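You operate a simulated robot arm through the tools that you are given. There is no shell and no other tool.

Carry out the task below with a simulated robot arm. There is one attempt and no reset: what you move stays moved.

Task
Build up the clamped motor, timed to turn Right, and turn-check it.
Fine: the white-banded bar, then the mat's brass disc, gear ring, blue disc and cover; the ring's stripe at the housing's line for that way; the clamp stays locked; the other bar and the pieces beside the mat stay.

Only the result counts: the job must be done as asked and must still hold three seconds after the hand-in. Knocking over, shifting, dropping, spilling or breaking anything else fails it. A push-on lid holds only when it is set on centred and level and pressed home; a screw cap is set on level and turned clockwise until tight.

Robot
A 6-joint arm with a four-finger gripper, fixed in place. Base frame: the origin is at the foot of the arm, x ahead of it, y to its left, z up; the work surface is at about z = 0.8. Readings come in m, rad, newtons and seconds.
Its first joint turns from -2.897 to 2.897 rad. Payload 3.67 kg.
The tool frame sits at the grasp point between the pads (the TCP): z along the fingers, y along the line on which they close. The tips reach 0.028 m beyond it. Largest opening 0.112 m; the body of the gripper starts 0.073 m behind the TCP.
Orientation is that of the tool frame in the base frame, as a unit quaternion [x, y, z, w]. With the fingers straight down and closing along the base's y, the tool's x points along the base's -x, its y along +y and its z along -z.

Tools
- The arm moves only by the tool drive_tool. Its argument "moves" is a list of rows, each a list of 7 numbers: the opening, from 0 (shut) to 1 (fully open), then the shift along the tool's x, y, z in m, then the turn, a rotation vector about the tool's x, y, z in rad. In form: [[gripper, x, y, z, ax, ay, az], ...]. A call has 1 to 20 rows; each row shifts and turns the commanded pose from where the row before left it, along the tool's axes as they then stand. A row lasts 0.2 s, in which the tool goes at most 0.05 m and 0.15 rad; a call with a longer step from one row to the next is refused whole, and so is a gripper value outside its range. A pose out of reach is approached as far as the arm can. The call stops where the force on the tool passes 40 N (or 10 N more than at its start, if that is more) or the arm is blocked; 0.2 s more then pass. The fingers move at their own pace and stop on an object; they squeeze with about 21 N. The grip force told is the motor's: it shows also when the fingers shut on nothing. Time passes only in rows, and 0.2 s behind the last, so rows that do not move let the fingers close. It gives the time, the measured TCP pose, the force on the tool (base axes), the opening and the grip force at its end, in the units of the frame above (readings bear some noise), with the torque about the TCP (base axes, N m) and any sound that the robot's microphone picked up, and new pictures: "show" is both (left out), scene, wrist or none.
- Cameras (640 x 400 px; columns grow to the right, rows downward): "scene" is fixed at [0.3986, -0.5019, 1.5411]; the picture's right is [1.00, -0.04, 0.00], its down [-0.02, -0.47, -0.88] and it looks along [0.03, 0.88, -0.47] (base axes); focal length 354 px, centre (320, 200). "wrist" rides on the gripper at [0.06, -0.018, -0.104] in the tool frame; the picture's right is [0.29, 0.96, 0.00], its down [-0.80, 0.24, -0.55] and it looks along [-0.53, 0.16, 0.83] (tool axes); focal length 234 px, centre (320, 200). There is no depth. A picture from a camera that has moved, and an enlarged one, comes with that camera's place and axes in the base frame and with its lens.
- close_up(camera, box): a new picture of the part [left, top, right, bottom] of that camera's present view, enlarged. No time passes.
- hand_in(): hands the job in; it is judged then, once.

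Nothing tells you positions but the pictures and the camera data. Unless the task says otherwise, let go and move clear before handing in.

The tools are called as a command line: name --pt "numbers of a row" for each row, then --argument value for the rest, lists and objects as JSON in quotes. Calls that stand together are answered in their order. drive_tool: Moves the arm, as the interface text tells. Its arguments: {"type":"object","properties":{"moves":{"type":"array","items":{"type":"array","items":{"type":"number"}}},"show":{"type":"string","enum":["both","scene","wrist","none"]}},"required":["moves"]} The other tools are called the same way: close_up (camera, box) takes an enlarged picture of a part of a camera's view; hand_in () hands the job in.

At the start:

```text
time_s: 0.0
eef_pos: [0.5268, 0.2084, 1.2004]
tool_rot: [0.0, 1.0, 0.001, 0.0]
wrist_force: [-0.4, -0.3, -0.3]
torque: [0.02, 0.01, -0.04]
finger_gap: 0.1116
gripper_force: 0.0
```

scene: 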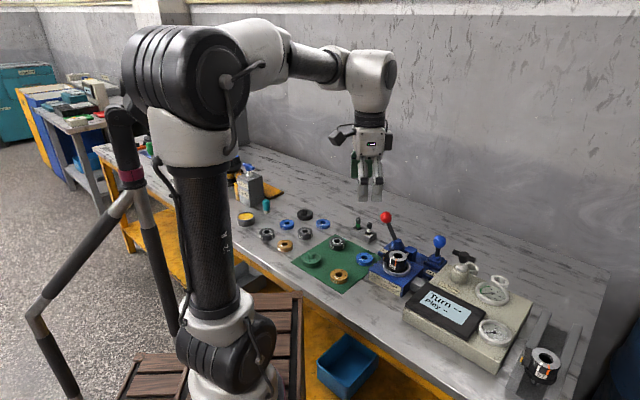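
wrist: 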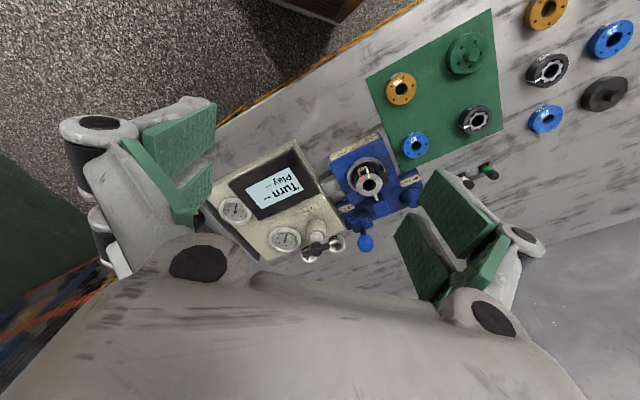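

I see the bench with a green mat (green cover, brass disc, gear ring, blue disc), a blue clamp holding a motor housing, a tester box with a screen, and spare pieces. I'll look closer before moving.

close_up --camera "scene" --box '[280, 200, 400, 300]'

close_up --camera "scene" --box '[350, 200, 460, 300]'

close_up --camera "scene" --box '[400, 240, 600, 400]'

close_up --camera "wrist" --box '[320, 120, 440, 260]'

close_up --camera "wrist" --box '[360, 0, 640, 200]'

close_up --camera "wrist" --box '[200, 130, 360, 270]'

```text
4.00 times, centred on (340, 250) of scene
camera zoom: at [0.3986, -0.5019, 1.5411], right [1.0, -0.04, 0.0], down [-0.02, -0.47, -0.88], along [0.03, 0.88, -0.47], focal length 1416 px, centre (240, 0)
```

zoom: 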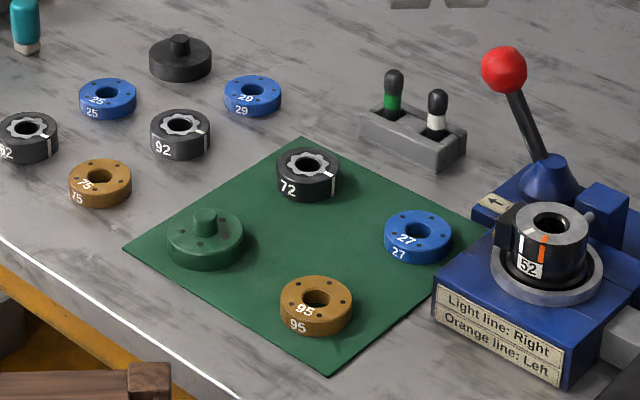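

```text
4.00 times, centred on (405, 250) of scene
camera zoom: at [0.3986, -0.5019, 1.5411], right [1.0, -0.04, 0.0], down [-0.02, -0.47, -0.88], along [0.03, 0.88, -0.47], focal length 1416 px, centre (-20, 0)
```

zoom: 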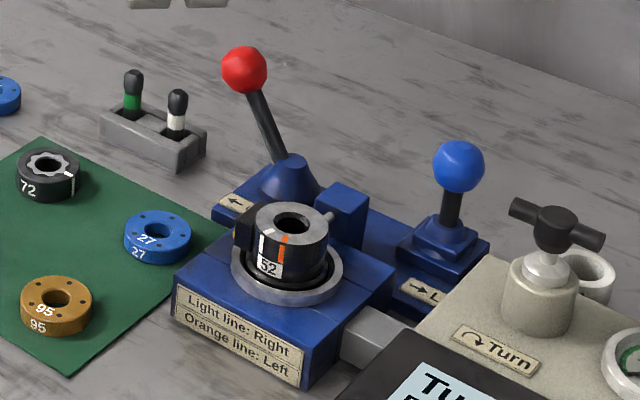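

```text
2.50 times, centred on (500, 320) of scene
camera zoom: at [0.3986, -0.5019, 1.5411], right [1.0, -0.04, 0.0], down [-0.02, -0.47, -0.88], along [0.03, 0.88, -0.47], focal length 885 px, centre (-130, -100)
```

zoom: 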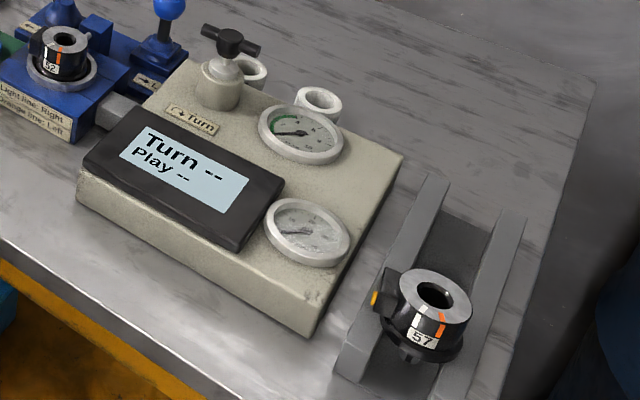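

```text
2.86 times, centred on (380, 190) of wrist
camera zoom: at [0.4674, 0.1892, 1.3044], right [-0.29, 0.96, 0.0], down [0.8, 0.24, 0.55], along [0.53, 0.16, -0.83], focal length 669 px, centre (149, 229)
```

zoom: 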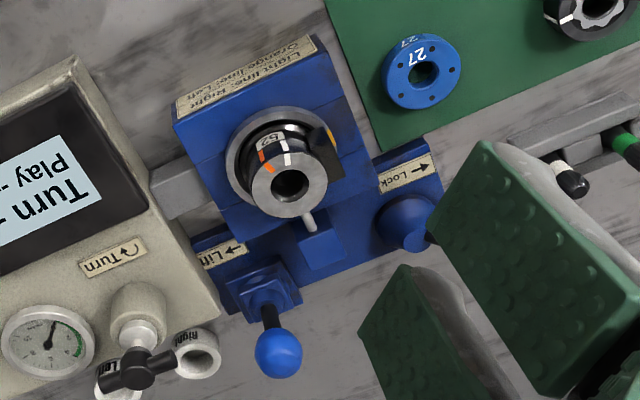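

```text
2.00 times, centred on (500, 100) of wrist
camera zoom: at [0.4674, 0.1892, 1.3044], right [-0.29, 0.96, 0.0], down [0.8, 0.24, 0.55], along [0.53, 0.16, -0.83], focal length 468 px, centre (-40, 400)
```

zoom: 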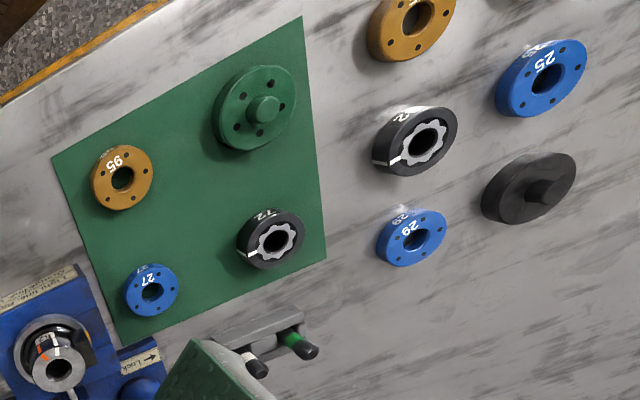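

```text
2.86 times, centred on (280, 200) of wrist
camera zoom: at [0.4674, 0.1892, 1.3044], right [-0.29, 0.96, 0.0], down [0.8, 0.24, 0.55], along [0.53, 0.16, -0.83], focal length 669 px, centre (434, 200)
```

zoom: 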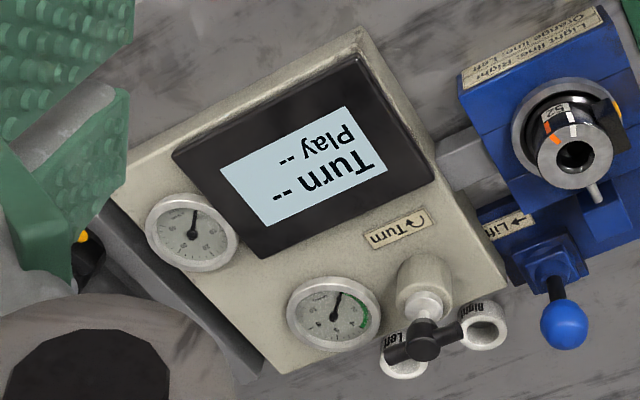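

I see the clamp with motor 52, its lines (white = Right, orange = Left), and the bar rack behind the mat. I'll bring the wrist camera closer over the motor for accurate positions.

drive_tool --pt "1 -0.0052 0.023 0.03 0 0 0" --pt "1 -0.0052 0.023 0.03 0 0 0" --pt "1 -0.0052 0.023 0.03 0 0 0" --pt "1 -0.0052 0.023 0.03 0 0 0" --pt "1 -0.0052 0.023 0.03 0 0 0" --pt "1 0 0 0 0 0 0"

```text
time_s: 1.4
eef_pos: [0.5519, 0.3228, 1.0502]
tool_rot: [0.0, 1.0, 0.0, 0.0]
wrist_force: [0.0, -0.5, 0.7]
torque: [-0.02, 0.02, -0.05]
finger_gap: 0.1122
gripper_force: 0.0
camera wrist: at [0.4925, 0.3039, 1.1536], right [-0.29, 0.96, 0.0], down [0.8, 0.24, 0.55], along [0.53, 0.16, -0.83], focal length 234 px, centre (320, 200)
```

scene: 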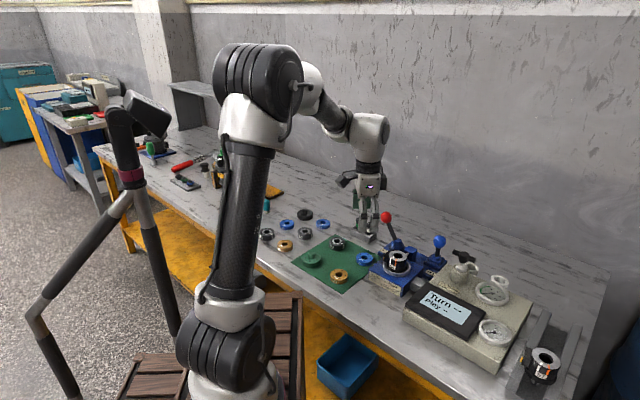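
wrist: 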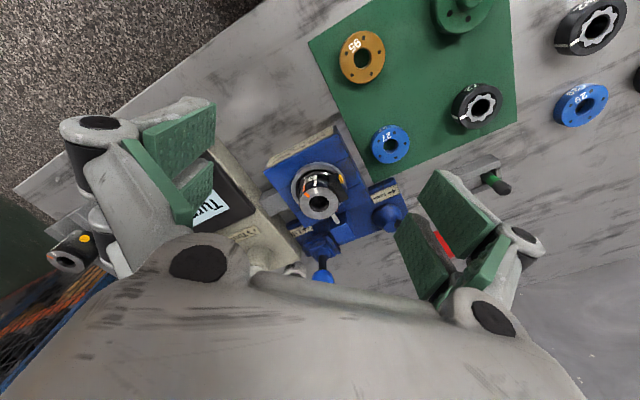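

The view works; I'll zoom in on the motor and clamp.

close_up --camera "wrist" --box '[260, 120, 420, 290]'

close_up --camera "wrist" --box '[285, 150, 365, 230]'

close_up --camera "wrist" --box '[310, 0, 520, 200]'

```text
2.35 times, centred on (340, 205) of wrist
camera zoom: at [0.4925, 0.3039, 1.1536], right [-0.29, 0.96, 0.0], down [0.8, 0.24, 0.55], along [0.53, 0.16, -0.83], focal length 551 px, centre (273, 188)
```

zoom: 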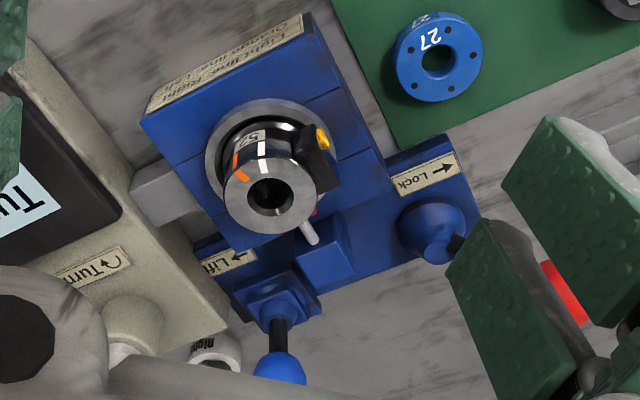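

```text
5.00 times, centred on (325, 190) of wrist
camera zoom: at [0.4925, 0.3039, 1.1536], right [-0.29, 0.96, 0.0], down [0.8, 0.24, 0.55], along [0.53, 0.16, -0.83], focal length 1171 px, centre (295, 250)
```

zoom: 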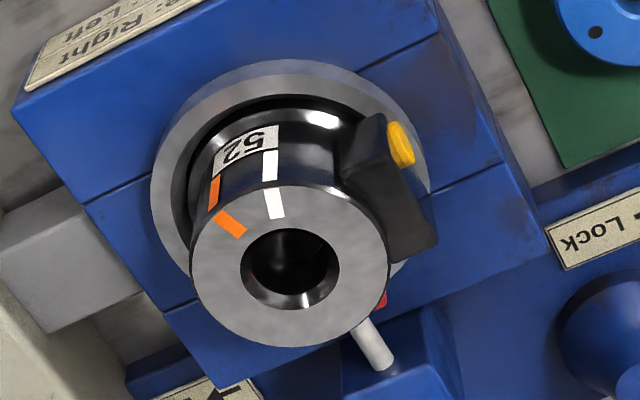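

```text
2.00 times, centred on (415, 100) of wrist
camera zoom: at [0.4925, 0.3039, 1.1536], right [-0.29, 0.96, 0.0], down [0.8, 0.24, 0.55], along [0.53, 0.16, -0.83], focal length 468 px, centre (130, 400)
```

zoom: 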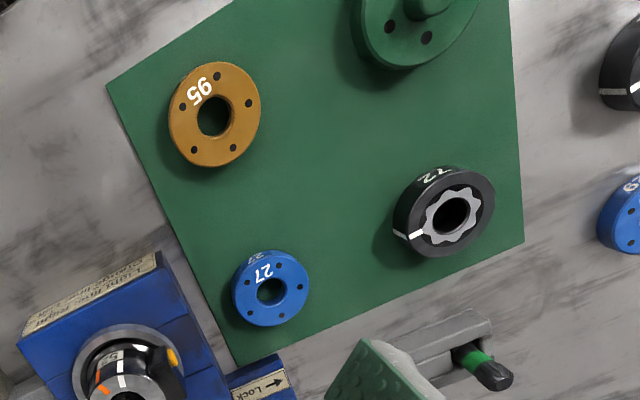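

The motor axis is about (0.668, 0.356), with its top face near z = 0.888; the white (Right) line lies towards about 208° in the base frame. Next I'll look at the bars and the mat parts from closer.

drive_tool --pt "1 0.0134 0.0406 0.01 0 0 0" --pt "1 0.0134 0.0406 0.01 0 0 0" --pt "1 0.0134 0.0406 0.01 0 0 0" --pt "1 0.0134 0.0406 0.01 0 0 0" --pt "1 0.0134 0.0406 0.01 0 0 0" --pt "1 0 0 0 0 0 0"

```text
time_s: 2.8
eef_pos: [0.4844, 0.5272, 1.0006]
tool_rot: [0.0, 1.0, 0.0, 0.001]
wrist_force: [-0.7, -0.4, -0.5]
torque: [0.01, 0.06, 0.02]
finger_gap: 0.1122
gripper_force: 0.1
camera wrist: at [0.4252, 0.5085, 1.1038], right [-0.29, 0.96, 0.0], down [0.8, 0.24, 0.55], along [0.53, 0.16, -0.83], focal length 234 px, centre (320, 200)
```

scene: 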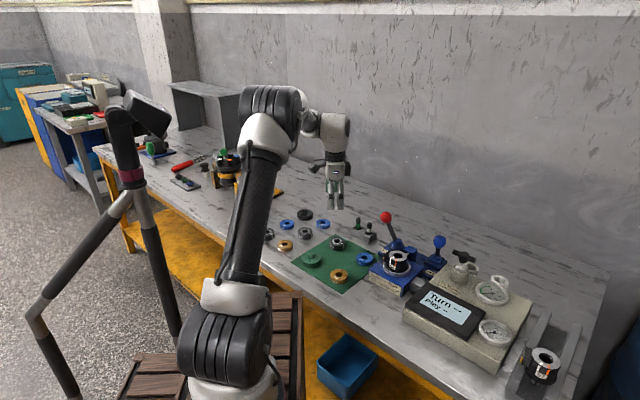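
wrist: 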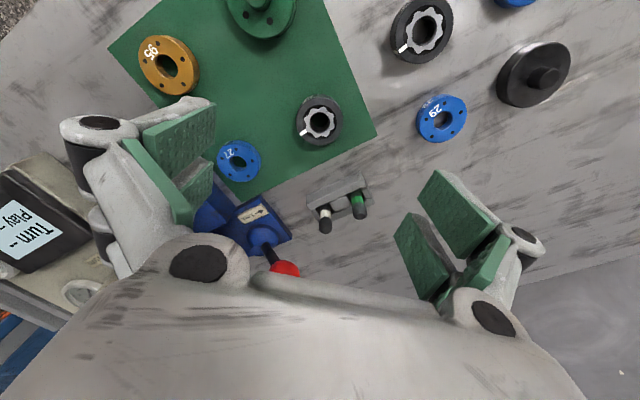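

close_up --camera "wrist" --box '[280, 160, 400, 250]'

close_up --camera "wrist" --box '[210, 80, 370, 190]'

close_up --camera "wrist" --box '[110, 0, 320, 120]'

close_up --camera "scene" --box '[340, 205, 390, 245]'

close_up --camera "scene" --box '[430, 235, 520, 310]'

close_up --camera "scene" --box '[365, 235, 450, 305]'

```text
4.44 times, centred on (340, 205) of wrist
camera zoom: at [0.4252, 0.5085, 1.1038], right [-0.29, 0.96, 0.0], down [0.8, 0.24, 0.55], along [0.53, 0.16, -0.83], focal length 1041 px, centre (231, 178)
```

zoom: 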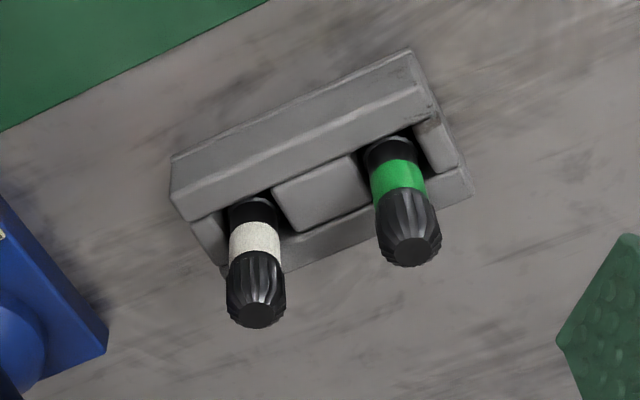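

```text
3.64 times, centred on (290, 135) of wrist
camera zoom: at [0.4252, 0.5085, 1.1038], right [-0.29, 0.96, 0.0], down [0.8, 0.24, 0.55], along [0.53, 0.16, -0.83], focal length 852 px, centre (429, 436)
```

zoom: 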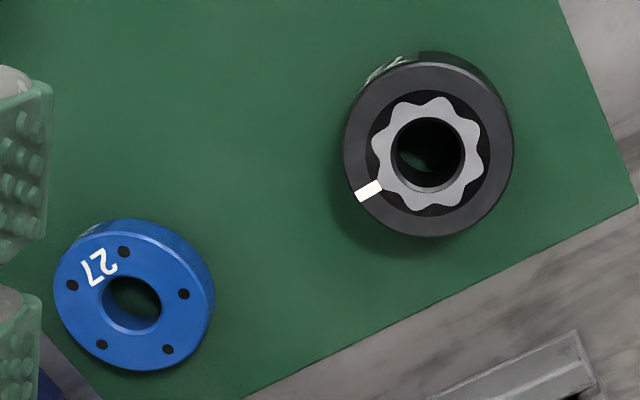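

```text
3.05 times, centred on (215, 60) of wrist
camera zoom: at [0.4252, 0.5085, 1.1038], right [-0.29, 0.96, 0.0], down [0.8, 0.24, 0.55], along [0.53, 0.16, -0.83], focal length 714 px, centre (640, 627)
```

zoom: 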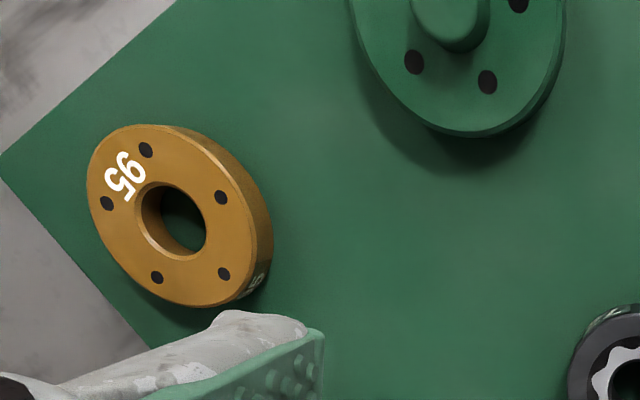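

```text
10.00 times, centred on (365, 225) of scene
camera zoom: at [0.3986, -0.5019, 1.5411], right [1.0, -0.04, 0.0], down [-0.02, -0.47, -0.88], along [0.03, 0.88, -0.47], focal length 3540 px, centre (-130, -50)
```

zoom: 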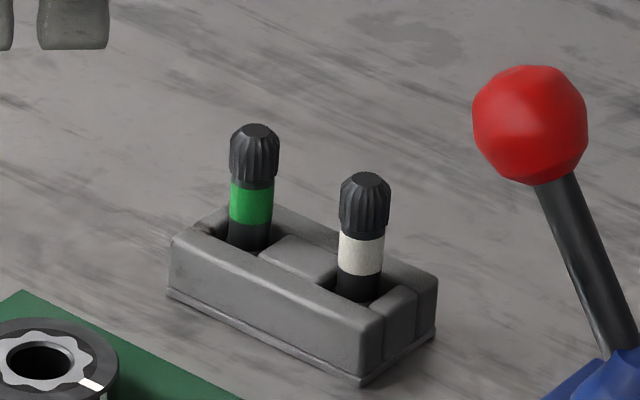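

```text
5.33 times, centred on (475, 272) of scene
camera zoom: at [0.3986, -0.5019, 1.5411], right [1.0, -0.04, 0.0], down [-0.02, -0.47, -0.88], along [0.03, 0.88, -0.47], focal length 1888 px, centre (-507, -187)
```

zoom: 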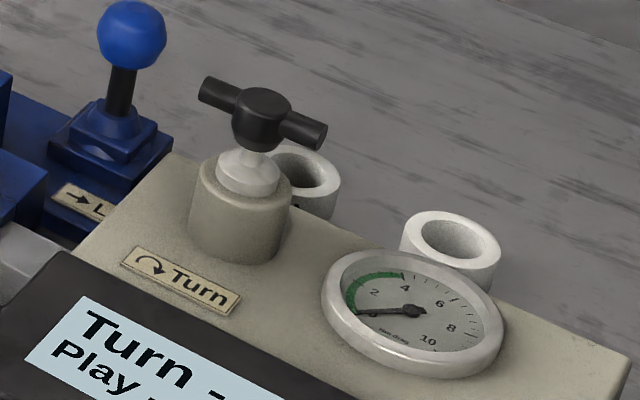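

```text
5.71 times, centred on (408, 270) of scene
camera zoom: at [0.3986, -0.5019, 1.5411], right [1.0, -0.04, 0.0], down [-0.02, -0.47, -0.88], along [0.03, 0.88, -0.47], focal length 2023 px, centre (-180, -200)
```

zoom: 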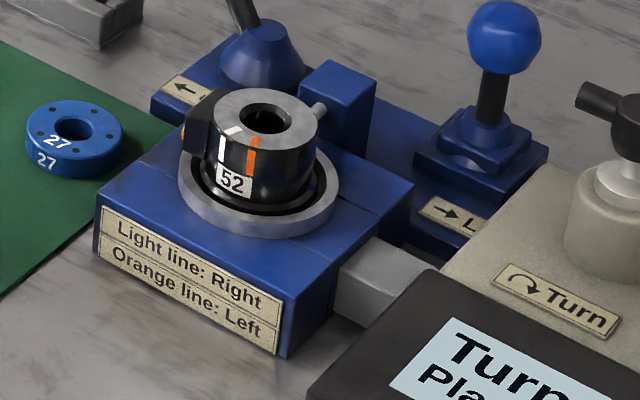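

I see the rack with the white-banded (nearer the clamp) and green bars, and the tester with a T-handle marked Turn. I'll look at the blue lever's label and the tester from above.

drive_tool --pt "1 0 0 -0.04 0 0 0" --pt "1 -0.0295 -0.0284 -0.001 0 0 0" --pt "1 -0.0295 -0.0284 -0.001 0 0 0" --pt "1 -0.0295 -0.0284 -0.001 0 0 0" --pt "1 -0.0295 -0.0284 -0.001 0 0 0" --pt "1 -0.0295 -0.0284 -0.001 0 0 0" --pt "1 -0.0295 -0.0284 -0.001 0 0 0" --pt "1 -0.0295 -0.0284 -0.001 0 0 0" --pt "1 -0.0295 -0.0284 -0.001 0 0 0" --pt "1 0 0 0 0 0 0"

```text
time_s: 5.0
eef_pos: [0.7225, 0.2991, 1.0486]
tool_rot: [0.0, 1.0, 0.0, 0.001]
wrist_force: [0.6, -0.1, -0.1]
torque: [0.0, 0.04, -0.03]
finger_gap: 0.1119
gripper_force: 0.0
camera wrist: at [0.663, 0.2798, 1.1529], right [-0.29, 0.96, 0.0], down [0.8, 0.24, 0.55], along [0.53, 0.16, -0.83], focal length 234 px, centre (320, 200)
```

scene: 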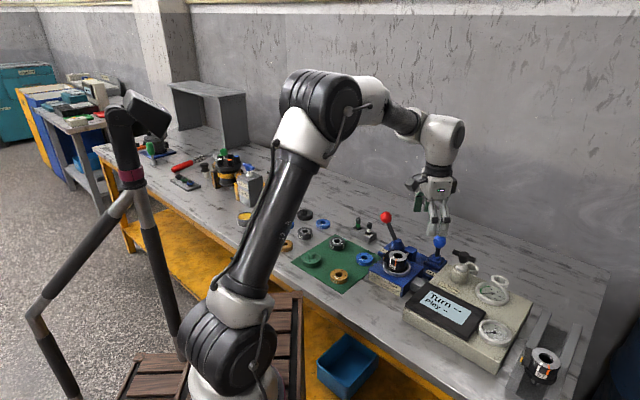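
wrist: 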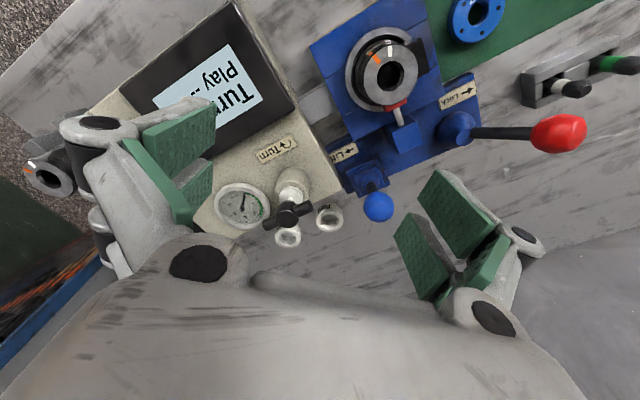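

close_up --camera "wrist" --box '[230, 130, 410, 260]'

close_up --camera "wrist" --box '[320, 20, 500, 150]'

close_up --camera "wrist" --box '[250, 190, 350, 255]'

```text
3.08 times, centred on (320, 195) of wrist
camera zoom: at [0.663, 0.2798, 1.1529], right [-0.29, 0.96, 0.0], down [0.8, 0.24, 0.55], along [0.53, 0.16, -0.83], focal length 720 px, centre (320, 215)
```

zoom: 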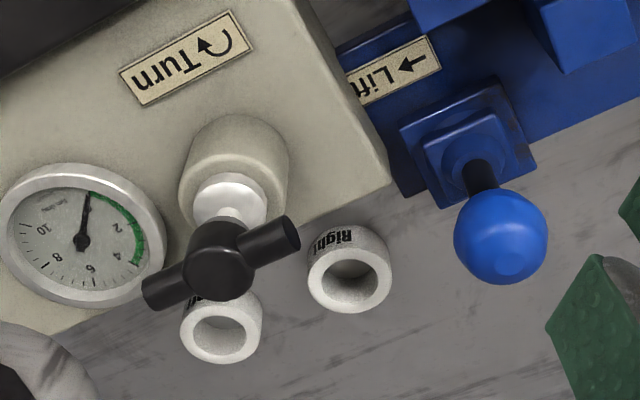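

```text
3.08 times, centred on (410, 85) of wrist
camera zoom: at [0.663, 0.2798, 1.1529], right [-0.29, 0.96, 0.0], down [0.8, 0.24, 0.55], along [0.53, 0.16, -0.83], focal length 720 px, centre (43, 554)
```

zoom: 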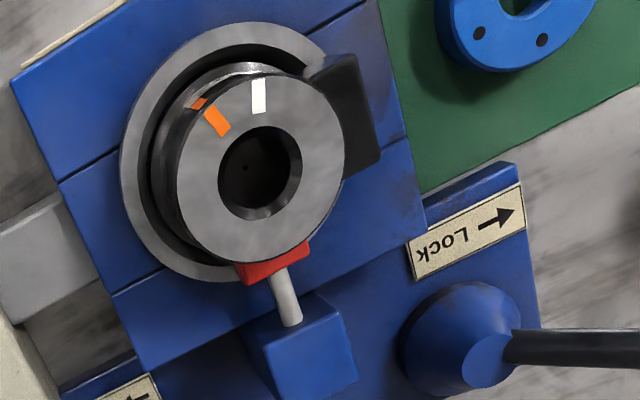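

```text
6.15 times, centred on (300, 222) of wrist
camera zoom: at [0.663, 0.2798, 1.1529], right [-0.29, 0.96, 0.0], down [0.8, 0.24, 0.55], along [0.53, 0.16, -0.83], focal length 1441 px, centre (443, 62)
```

zoom: 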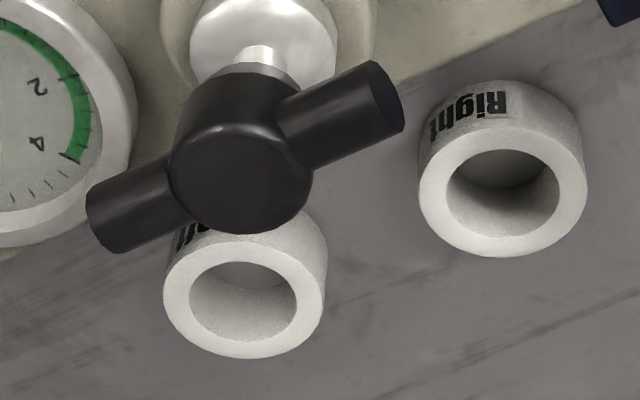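

The blue lever is marked "Lift", the red one "Lock" (thrown towards the arrow, so locked); the T-handle turns clockwise. Now I'll go over the white-banded bar with the fingers set to close across the rack.

drive_tool --pt "1 0.0151 0.0394 0 0 0 0" --pt "1 0.0151 0.0394 0 0 0 0" --pt "1 0.0151 0.0394 0 0 0 0" --pt "1 0.0151 0.0394 0 0 0 0" --pt "1 0.0151 0.0394 0 0 0 0" --pt "1 0.0151 0.0394 0 0 0 0" --pt "1 0.0151 0.0394 0 0 0 0" --pt "1 0 0 0 0 0 0.131" --pt "1 0 0 0 0 0 0.131" --pt "1 0 0 0 0 0 0.131" --pt "1 0 0 0 0 0 0.131" --pt "1 0 0 0 0 0 0.131" --pt "1 0 0 0 0 0 0.1304" --pt "1 0 0 0.04 0 0 0" --pt "1 0 0 0.04 0 0 0" --pt "1 0 0 0.0286 0 0 0" --pt "1 0 0 0 0 0 0"

```text
time_s: 8.6
eef_pos: [0.615, 0.5758, 0.9393]
tool_rot: [0.383, 0.924, 0.0, 0.001]
wrist_force: [-0.9, 0.4, 0.4]
torque: [0.0, -0.03, 0.0]
finger_gap: 0.1118
gripper_force: 0.1
camera wrist: at [0.5612, 0.6042, 1.0429], right [0.47, 0.88, 0.0], down [0.73, -0.39, 0.55], along [0.49, -0.26, -0.83], focal length 234 px, centre (320, 200)
```

scene: 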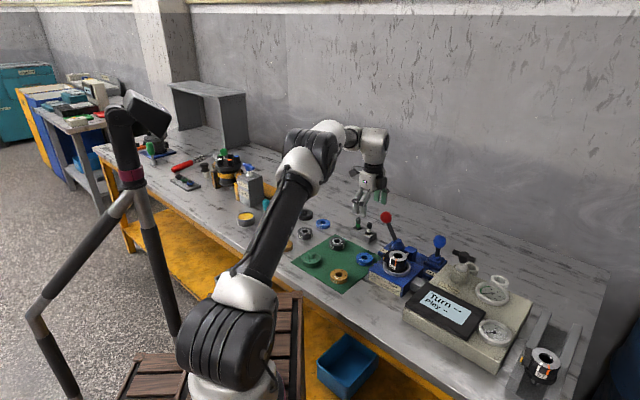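
wrist: 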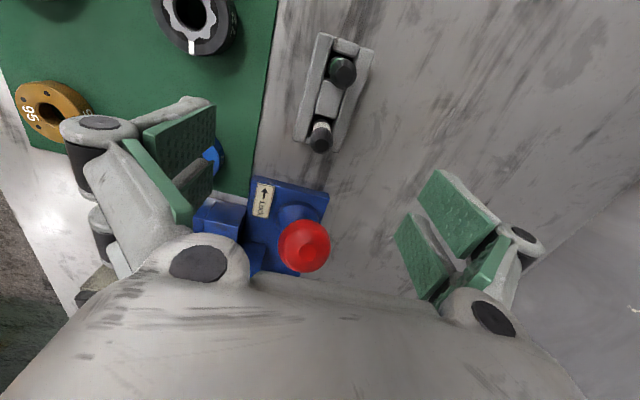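

close_up --camera "wrist" --box '[270, 20, 400, 170]'

close_up --camera "wrist" --box '[295, 110, 345, 160]'

```text
2.67 times, centred on (335, 95) of wrist
camera zoom: at [0.5612, 0.6042, 1.0429], right [0.47, 0.88, 0.0], down [0.73, -0.39, 0.55], along [0.49, -0.26, -0.83], focal length 624 px, centre (280, 480)
```

zoom: 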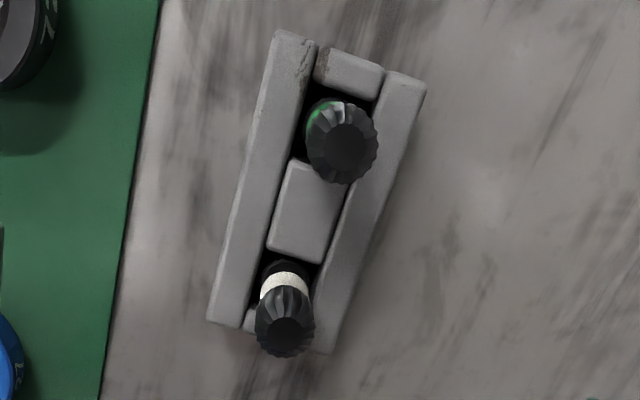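

```text
8.00 times, centred on (320, 135) of wrist
camera zoom: at [0.5612, 0.6042, 1.0429], right [0.47, 0.88, 0.0], down [0.73, -0.39, 0.55], along [0.49, -0.26, -0.83], focal length 1873 px, centre (320, 720)
```

zoom: 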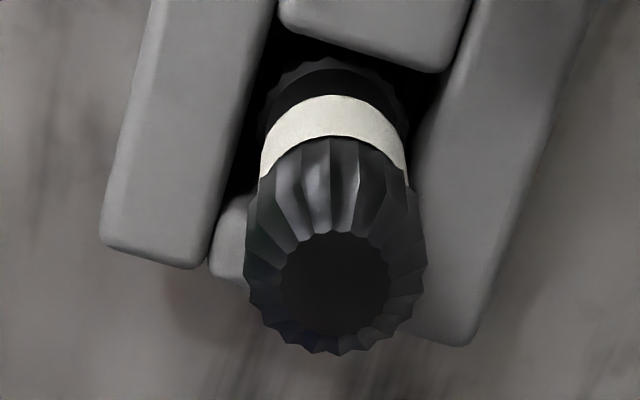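

The white-banded bar's cap top is at about (0.6185, 0.5753, 0.872), with splined ends. I'll correct the small offset, descend and grip its cap.

drive_tool --pt "1 -0.0015 0.0019 0.03 0 0 0" --pt "1 0 0 0.024 0 0 0" --pt "1 0 0 0.01 0 0 0" --pt "1 0 0 0 0 0 0" --show "wrist"

close_up --camera "wrist" --box '[240, 120, 400, 230]'

```text
time_s: 9.6
eef_pos: [0.6179, 0.5766, 0.8768]
tool_rot: [0.382, 0.924, 0.0, 0.0]
wrist_force: [0.2, -0.1, -0.6]
torque: [0.03, -0.05, -0.03]
finger_gap: 0.112
gripper_force: 0.1
camera wrist: at [0.5635, 0.6041, 0.979], right [0.47, 0.88, 0.0], down [0.73, -0.39, 0.55], along [0.49, -0.26, -0.83], focal length 234 px, centre (320, 200)
```

wrist: 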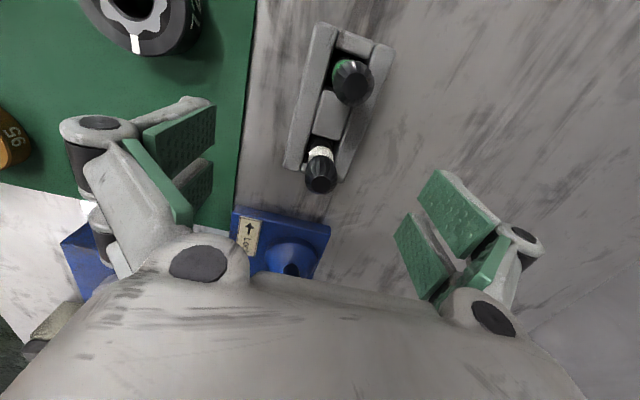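

```text
3.64 times, centred on (320, 175) of wrist
camera zoom: at [0.5635, 0.6041, 0.979], right [0.47, 0.88, 0.0], down [0.73, -0.39, 0.55], along [0.49, -0.26, -0.83], focal length 852 px, centre (320, 291)
```

zoom: 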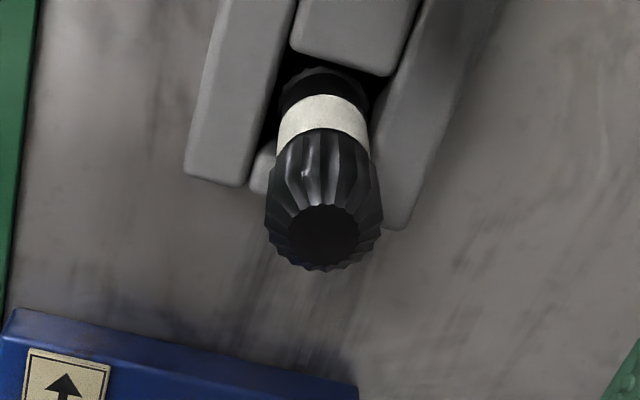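

The bar's cap lies right between the pads. I'll close on it, and lift straight up slowly.

drive_tool --pt "0 0 0 0 0 0 0" --pt "0 0 0 0 0 0 0" --pt "0 0 0 0 0 0 0" --pt "0 0 0 0 0 0 0" --show "wrist"

close_up --camera "wrist" --box '[240, 120, 400, 230]'

```text
time_s: 10.6
eef_pos: [0.6183, 0.576, 0.8758]
tool_rot: [0.382, 0.924, 0.0, 0.0]
wrist_force: [0.6, 0.0, 0.8]
torque: [0.03, -0.03, 0.04]
finger_gap: 0.0134
gripper_force: 20.8
camera wrist: at [0.5635, 0.6042, 0.9793], right [0.47, 0.88, 0.0], down [0.73, -0.39, 0.55], along [0.49, -0.26, -0.83], focal length 234 px, centre (320, 200)
```

wrist: 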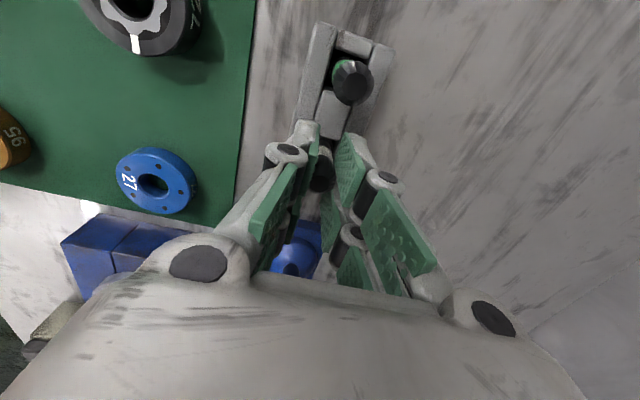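

```text
3.64 times, centred on (320, 175) of wrist
camera zoom: at [0.5635, 0.6042, 0.9793], right [0.47, 0.88, 0.0], down [0.73, -0.39, 0.55], along [0.49, -0.26, -0.83], focal length 852 px, centre (320, 291)
```

zoom: 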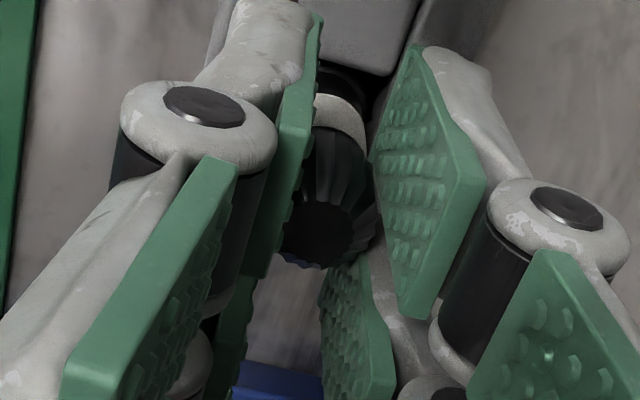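

Gripped (gap 13 mm, 21 N). Lifting straight out of the rack.

drive_tool --pt "0 0 0 -0.01 0 0 0" --pt "0 0 0 -0.02 0 0 0" --pt "0 0 0 -0.03 0 0 0" --pt "0 0 0 -0.04 0 0 0" --pt "0 0 0 -0.04 0 0 0" --pt "0 0 0 0 0 0 0"

close_up --camera "scene" --box '[335, 170, 415, 245]'

close_up --camera "wrist" --box '[240, 60, 400, 230]'

```text
time_s: 12.0
eef_pos: [0.6185, 0.5752, 1.0152]
tool_rot: [0.383, 0.924, 0.0, 0.0]
wrist_force: [-0.7, 0.2, -1.9]
torque: [0.01, 0.01, 0.0]
finger_gap: 0.0135
gripper_force: 20.8
camera wrist: at [0.5634, 0.6041, 1.1193], right [0.47, 0.88, 0.0], down [0.73, -0.39, 0.55], along [0.49, -0.26, -0.83], focal length 234 px, centre (320, 200)
```

scene: 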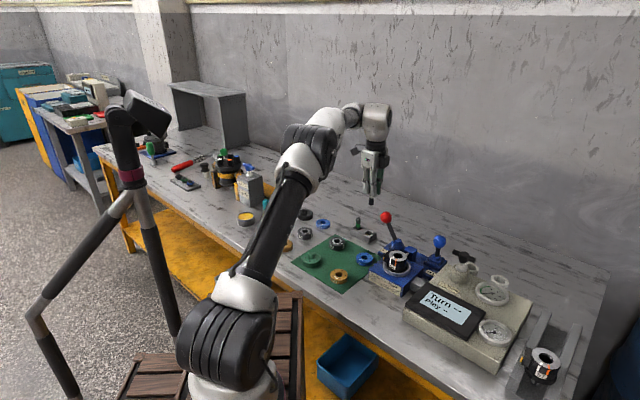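
wrist: 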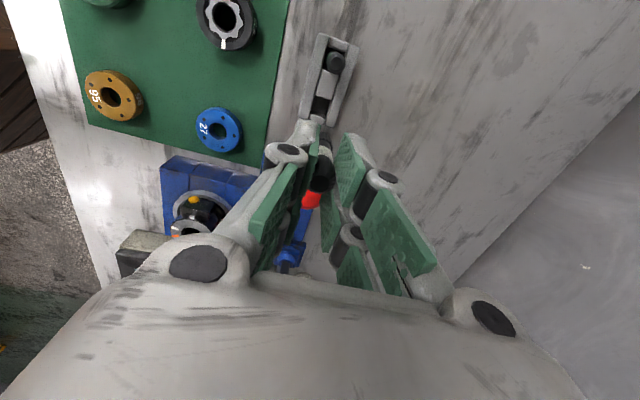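

```text
5.33 times, centred on (375, 208) of scene
camera zoom: at [0.3986, -0.5019, 1.5411], right [1.0, -0.04, 0.0], down [-0.02, -0.47, -0.88], along [0.03, 0.88, -0.47], focal length 1888 px, centre (27, 160)
```

zoom: 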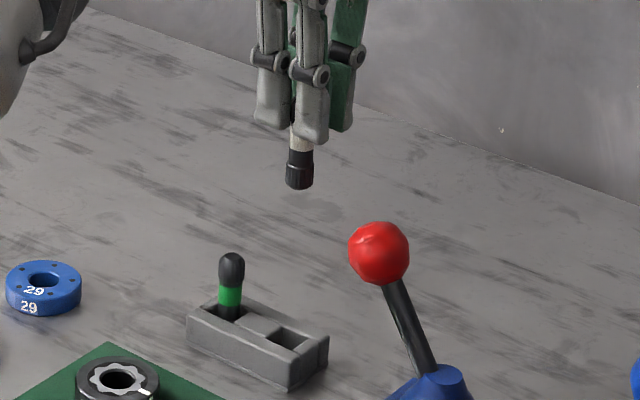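

```text
2.35 times, centred on (320, 145) of wrist
camera zoom: at [0.5634, 0.6041, 1.1193], right [0.47, 0.88, 0.0], down [0.73, -0.39, 0.55], along [0.49, -0.26, -0.83], focal length 551 px, centre (320, 329)
```

zoom: 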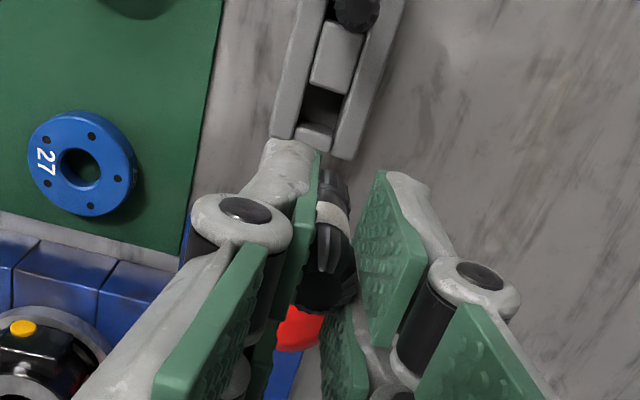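

The bar is held upright and clear. I'll rise over the red lever, turn the tool back and go above the motor to check the hole.

drive_tool --pt "0 0 0 -0.045 0 0 0" --pt "0 0 0 0 0 0 -0.131" --pt "0 0 0 0 0 0 -0.131" --pt "0 0 0 0 0 0 -0.131" --pt "0 0 0 0 0 0 -0.131" --pt "0 0 0 0 0 0 -0.131" --pt "0 0 0 0 0 0 -0.1304" --pt "0 -0.0099 -0.04395 0 0 0 0" --pt "0 -0.0099 -0.04395 0 0 0 0" --pt "0 -0.0099 -0.04395 0 0 0 0" --pt "0 -0.0099 -0.04395 0 0 0 0" --pt "0 -0.0099 -0.04395 0 0 0 0" --pt "0 0 0 0.04 0 0 0" --pt "0 0 0 0.03 0 0 0" --pt "0 0 0 0 0 0 0"

close_up --camera "wrist" --box '[260, 80, 380, 230]'

close_up --camera "scene" --box '[360, 200, 450, 300]'

```text
time_s: 15.2
eef_pos: [0.6673, 0.3556, 0.991]
tool_rot: [0.0, 1.0, 0.0, 0.0]
wrist_force: [0.4, 0.4, -1.4]
torque: [0.01, 0.0, -0.06]
finger_gap: 0.0131
gripper_force: 20.8
camera wrist: at [0.6087, 0.3364, 1.0943], right [-0.29, 0.96, 0.0], down [0.8, 0.24, 0.55], along [0.53, 0.16, -0.83], focal length 234 px, centre (320, 200)
```

scene: 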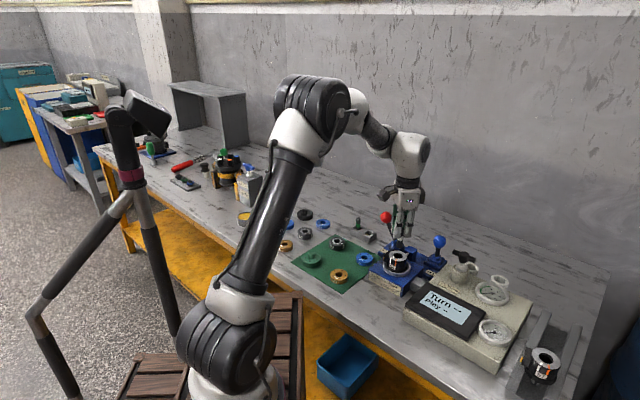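
wrist: 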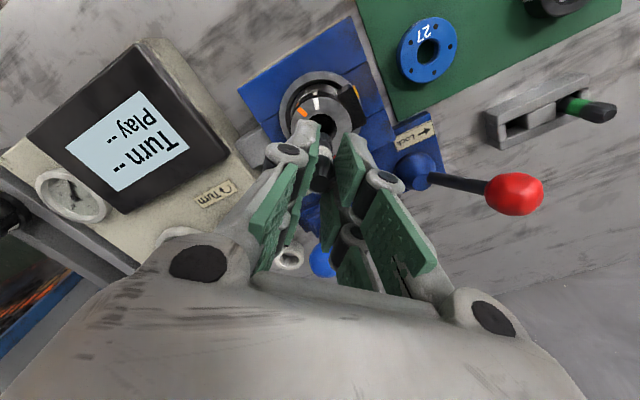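

```text
2.67 times, centred on (320, 155) of wrist
camera zoom: at [0.6087, 0.3364, 1.0943], right [-0.29, 0.96, 0.0], down [0.8, 0.24, 0.55], along [0.53, 0.16, -0.83], focal length 624 px, centre (320, 320)
```

zoom: 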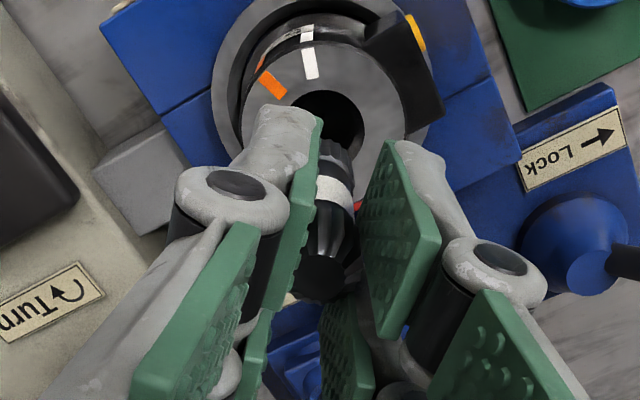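

```text
4.00 times, centred on (405, 250) of scene
camera zoom: at [0.3986, -0.5019, 1.5411], right [1.0, -0.04, 0.0], down [-0.02, -0.47, -0.88], along [0.03, 0.88, -0.47], focal length 1416 px, centre (-20, 0)
```

zoom: 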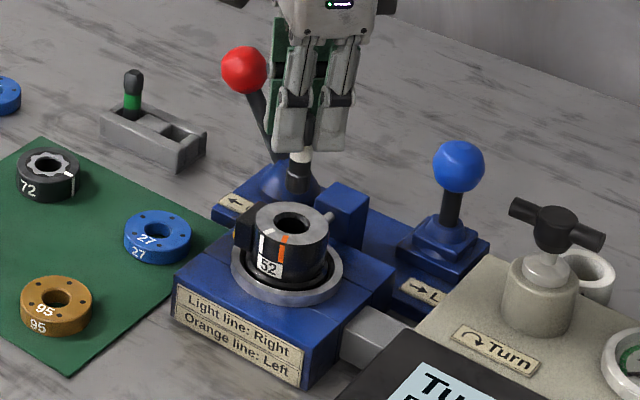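

close_up --camera "wrist" --box '[290, 85, 360, 155]'

close_up --camera "scene" --box '[380, 230, 415, 275]'

```text
5.71 times, centred on (325, 120) of wrist
camera zoom: at [0.6087, 0.3364, 1.0943], right [-0.29, 0.96, 0.0], down [0.8, 0.24, 0.55], along [0.53, 0.16, -0.83], focal length 1338 px, centre (291, 657)
```

zoom: 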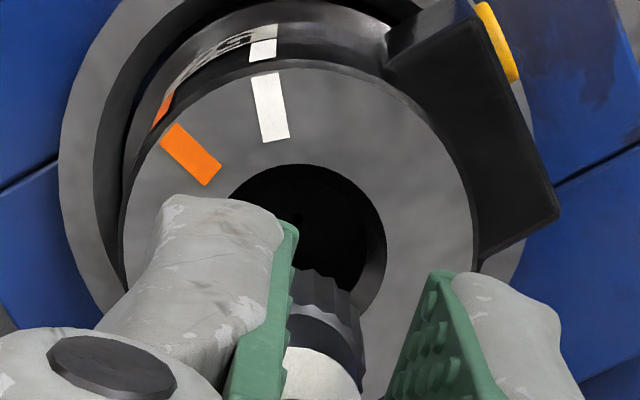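

```text
8.89 times, centred on (398, 252) of scene
camera zoom: at [0.3986, -0.5019, 1.5411], right [1.0, -0.04, 0.0], down [-0.02, -0.47, -0.88], along [0.03, 0.88, -0.47], focal length 3147 px, centre (-369, -267)
```

zoom: 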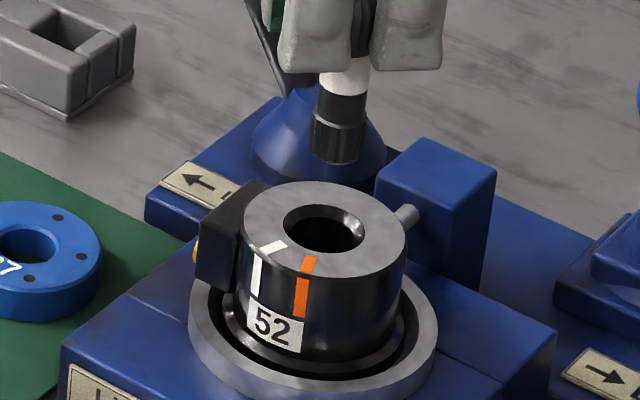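

Triangulated, the hole is at (0.667, 0.356, 0.888), about 1 mm from the tool axis. I'll correct and lower the bar into it in small steps.

drive_tool --pt "0 0.0008 0.0004 0.01 0 0 0" --pt "0 0 0 0.01 0 0 0" --pt "0 0 0 0.01 0 0 0" --pt "0 0 0 0.005 0 0 0" --pt "0 0 0 0.005 0 0 0" --pt "0 0 0 0.005 0 0 0" --pt "0 0 0 0.005 0 0 0"

close_up --camera "wrist" --box '[270, 90, 370, 220]'

close_up --camera "scene" --box '[380, 230, 415, 275]'

```text
time_s: 16.8
eef_pos: [0.6679, 0.3559, 0.9406]
tool_rot: [-0.001, 1.0, 0.0, 0.001]
wrist_force: [-0.5, 0.4, -1.4]
torque: [-0.02, -0.03, 0.02]
finger_gap: 0.0133
gripper_force: 21.9
camera wrist: at [0.6077, 0.3367, 1.0447], right [-0.29, 0.96, 0.0], down [0.8, 0.24, 0.55], along [0.53, 0.16, -0.83], focal length 234 px, centre (320, 200)
```

scene: 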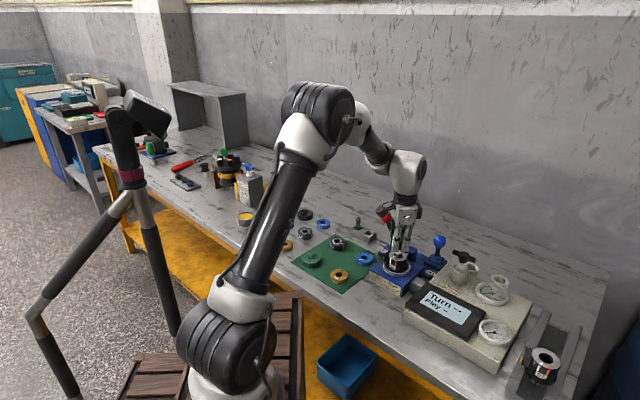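
wrist: 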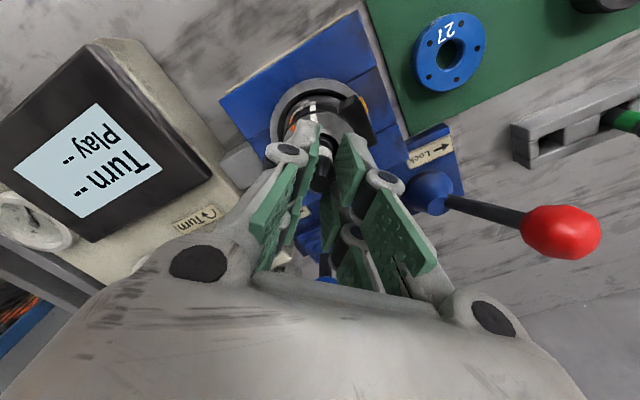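

```text
3.08 times, centred on (320, 155) of wrist
camera zoom: at [0.6077, 0.3367, 1.0447], right [-0.29, 0.96, 0.0], down [0.8, 0.24, 0.55], along [0.53, 0.16, -0.83], focal length 720 px, centre (320, 338)
```

zoom: 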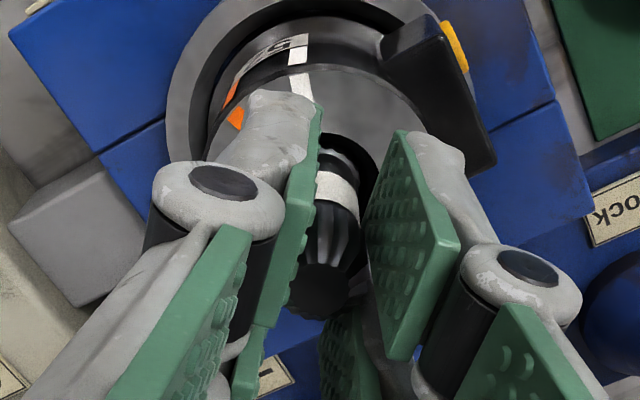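

```text
8.89 times, centred on (398, 252) of scene
camera zoom: at [0.3986, -0.5019, 1.5411], right [1.0, -0.04, 0.0], down [-0.02, -0.47, -0.88], along [0.03, 0.88, -0.47], focal length 3147 px, centre (-369, -267)
```

zoom: 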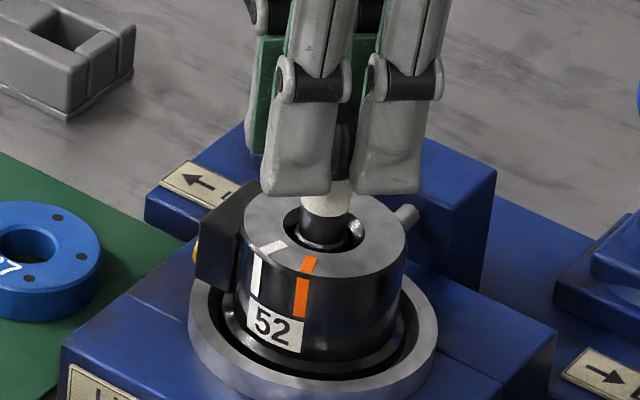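

The bar is entering the hole centred with no contact. Continuing down.

drive_tool --pt "0 0.0003 0 0.005 0 0 0" --pt "0 0 0 0.005 0 0 0" --pt "0 0 0 0.004 0 0 0" --pt "0 0 0 0.004 0 0 0" --pt "0 0 0 0 0 0 0"

close_up --camera "wrist" --box '[270, 90, 370, 220]'

close_up --camera "scene" --box '[380, 230, 415, 275]'

```text
time_s: 18.0
eef_pos: [0.6684, 0.3563, 0.9226]
tool_rot: [0.0, 1.0, 0.0, 0.0]
wrist_force: [1.9, 3.7, 14.7]
torque: [0.15, -0.12, 0.02]
finger_gap: 0.0125
gripper_force: 20.7
camera wrist: at [0.6073, 0.3365, 1.0267], right [-0.29, 0.96, 0.0], down [0.8, 0.24, 0.55], along [0.53, 0.16, -0.83], focal length 234 px, centre (320, 200)
```

scene: 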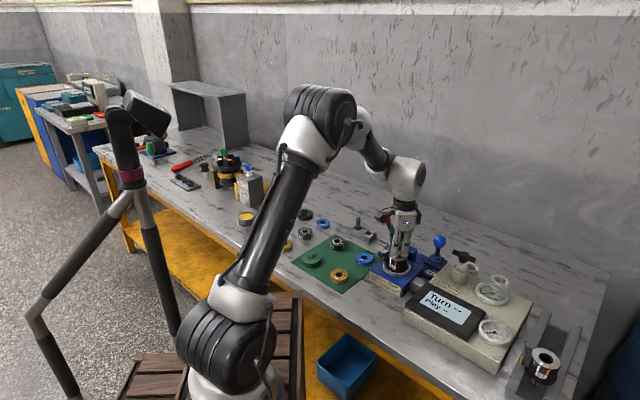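
wrist: 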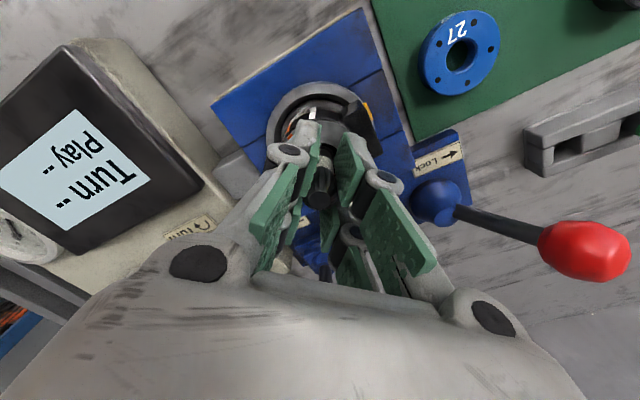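

```text
3.08 times, centred on (320, 155) of wrist
camera zoom: at [0.6073, 0.3365, 1.0267], right [-0.29, 0.96, 0.0], down [0.8, 0.24, 0.55], along [0.53, 0.16, -0.83], focal length 720 px, centre (320, 338)
```

zoom: 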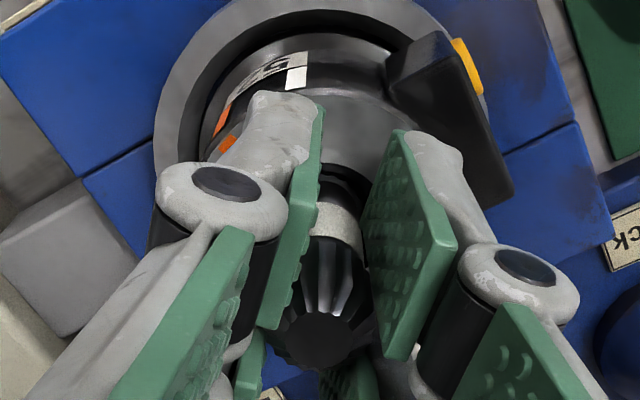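

```text
8.89 times, centred on (398, 252) of scene
camera zoom: at [0.3986, -0.5019, 1.5411], right [1.0, -0.04, 0.0], down [-0.02, -0.47, -0.88], along [0.03, 0.88, -0.47], focal length 3147 px, centre (-369, -267)
```

zoom: 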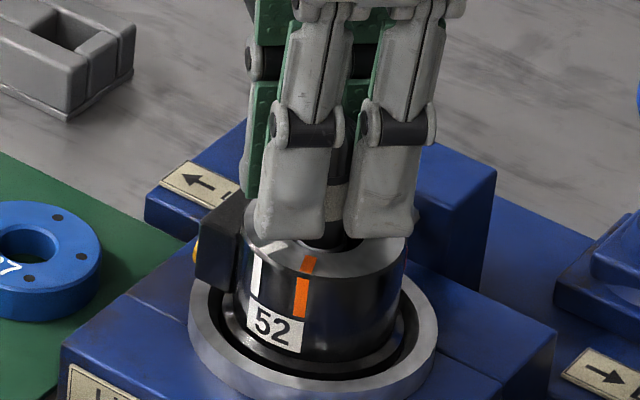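

The bar met something about 23 mm down the hole and slid a little up in the grip; the reaction pushes towards +y. I'll ease up, shift slightly that way and probe again.

drive_tool --pt "0 0 0 -0.004 0 0 0" --pt "0 -0.0004 0.0012 0 0 0 0" --pt "0 0 0 0.003 0 0 0" --pt "0 0 0 0.002 0 0 0" --pt "0 0 0 0 0 0 0" --show "none"

```text
time_s: 19.2
eef_pos: [0.6682, 0.3582, 0.9225]
tool_rot: [0.0, 1.0, 0.001, 0.001]
wrist_force: [-0.9, -0.9, 17.0]
torque: [-0.08, 0.08, -0.01]
finger_gap: 0.0121
gripper_force: 20.7
```

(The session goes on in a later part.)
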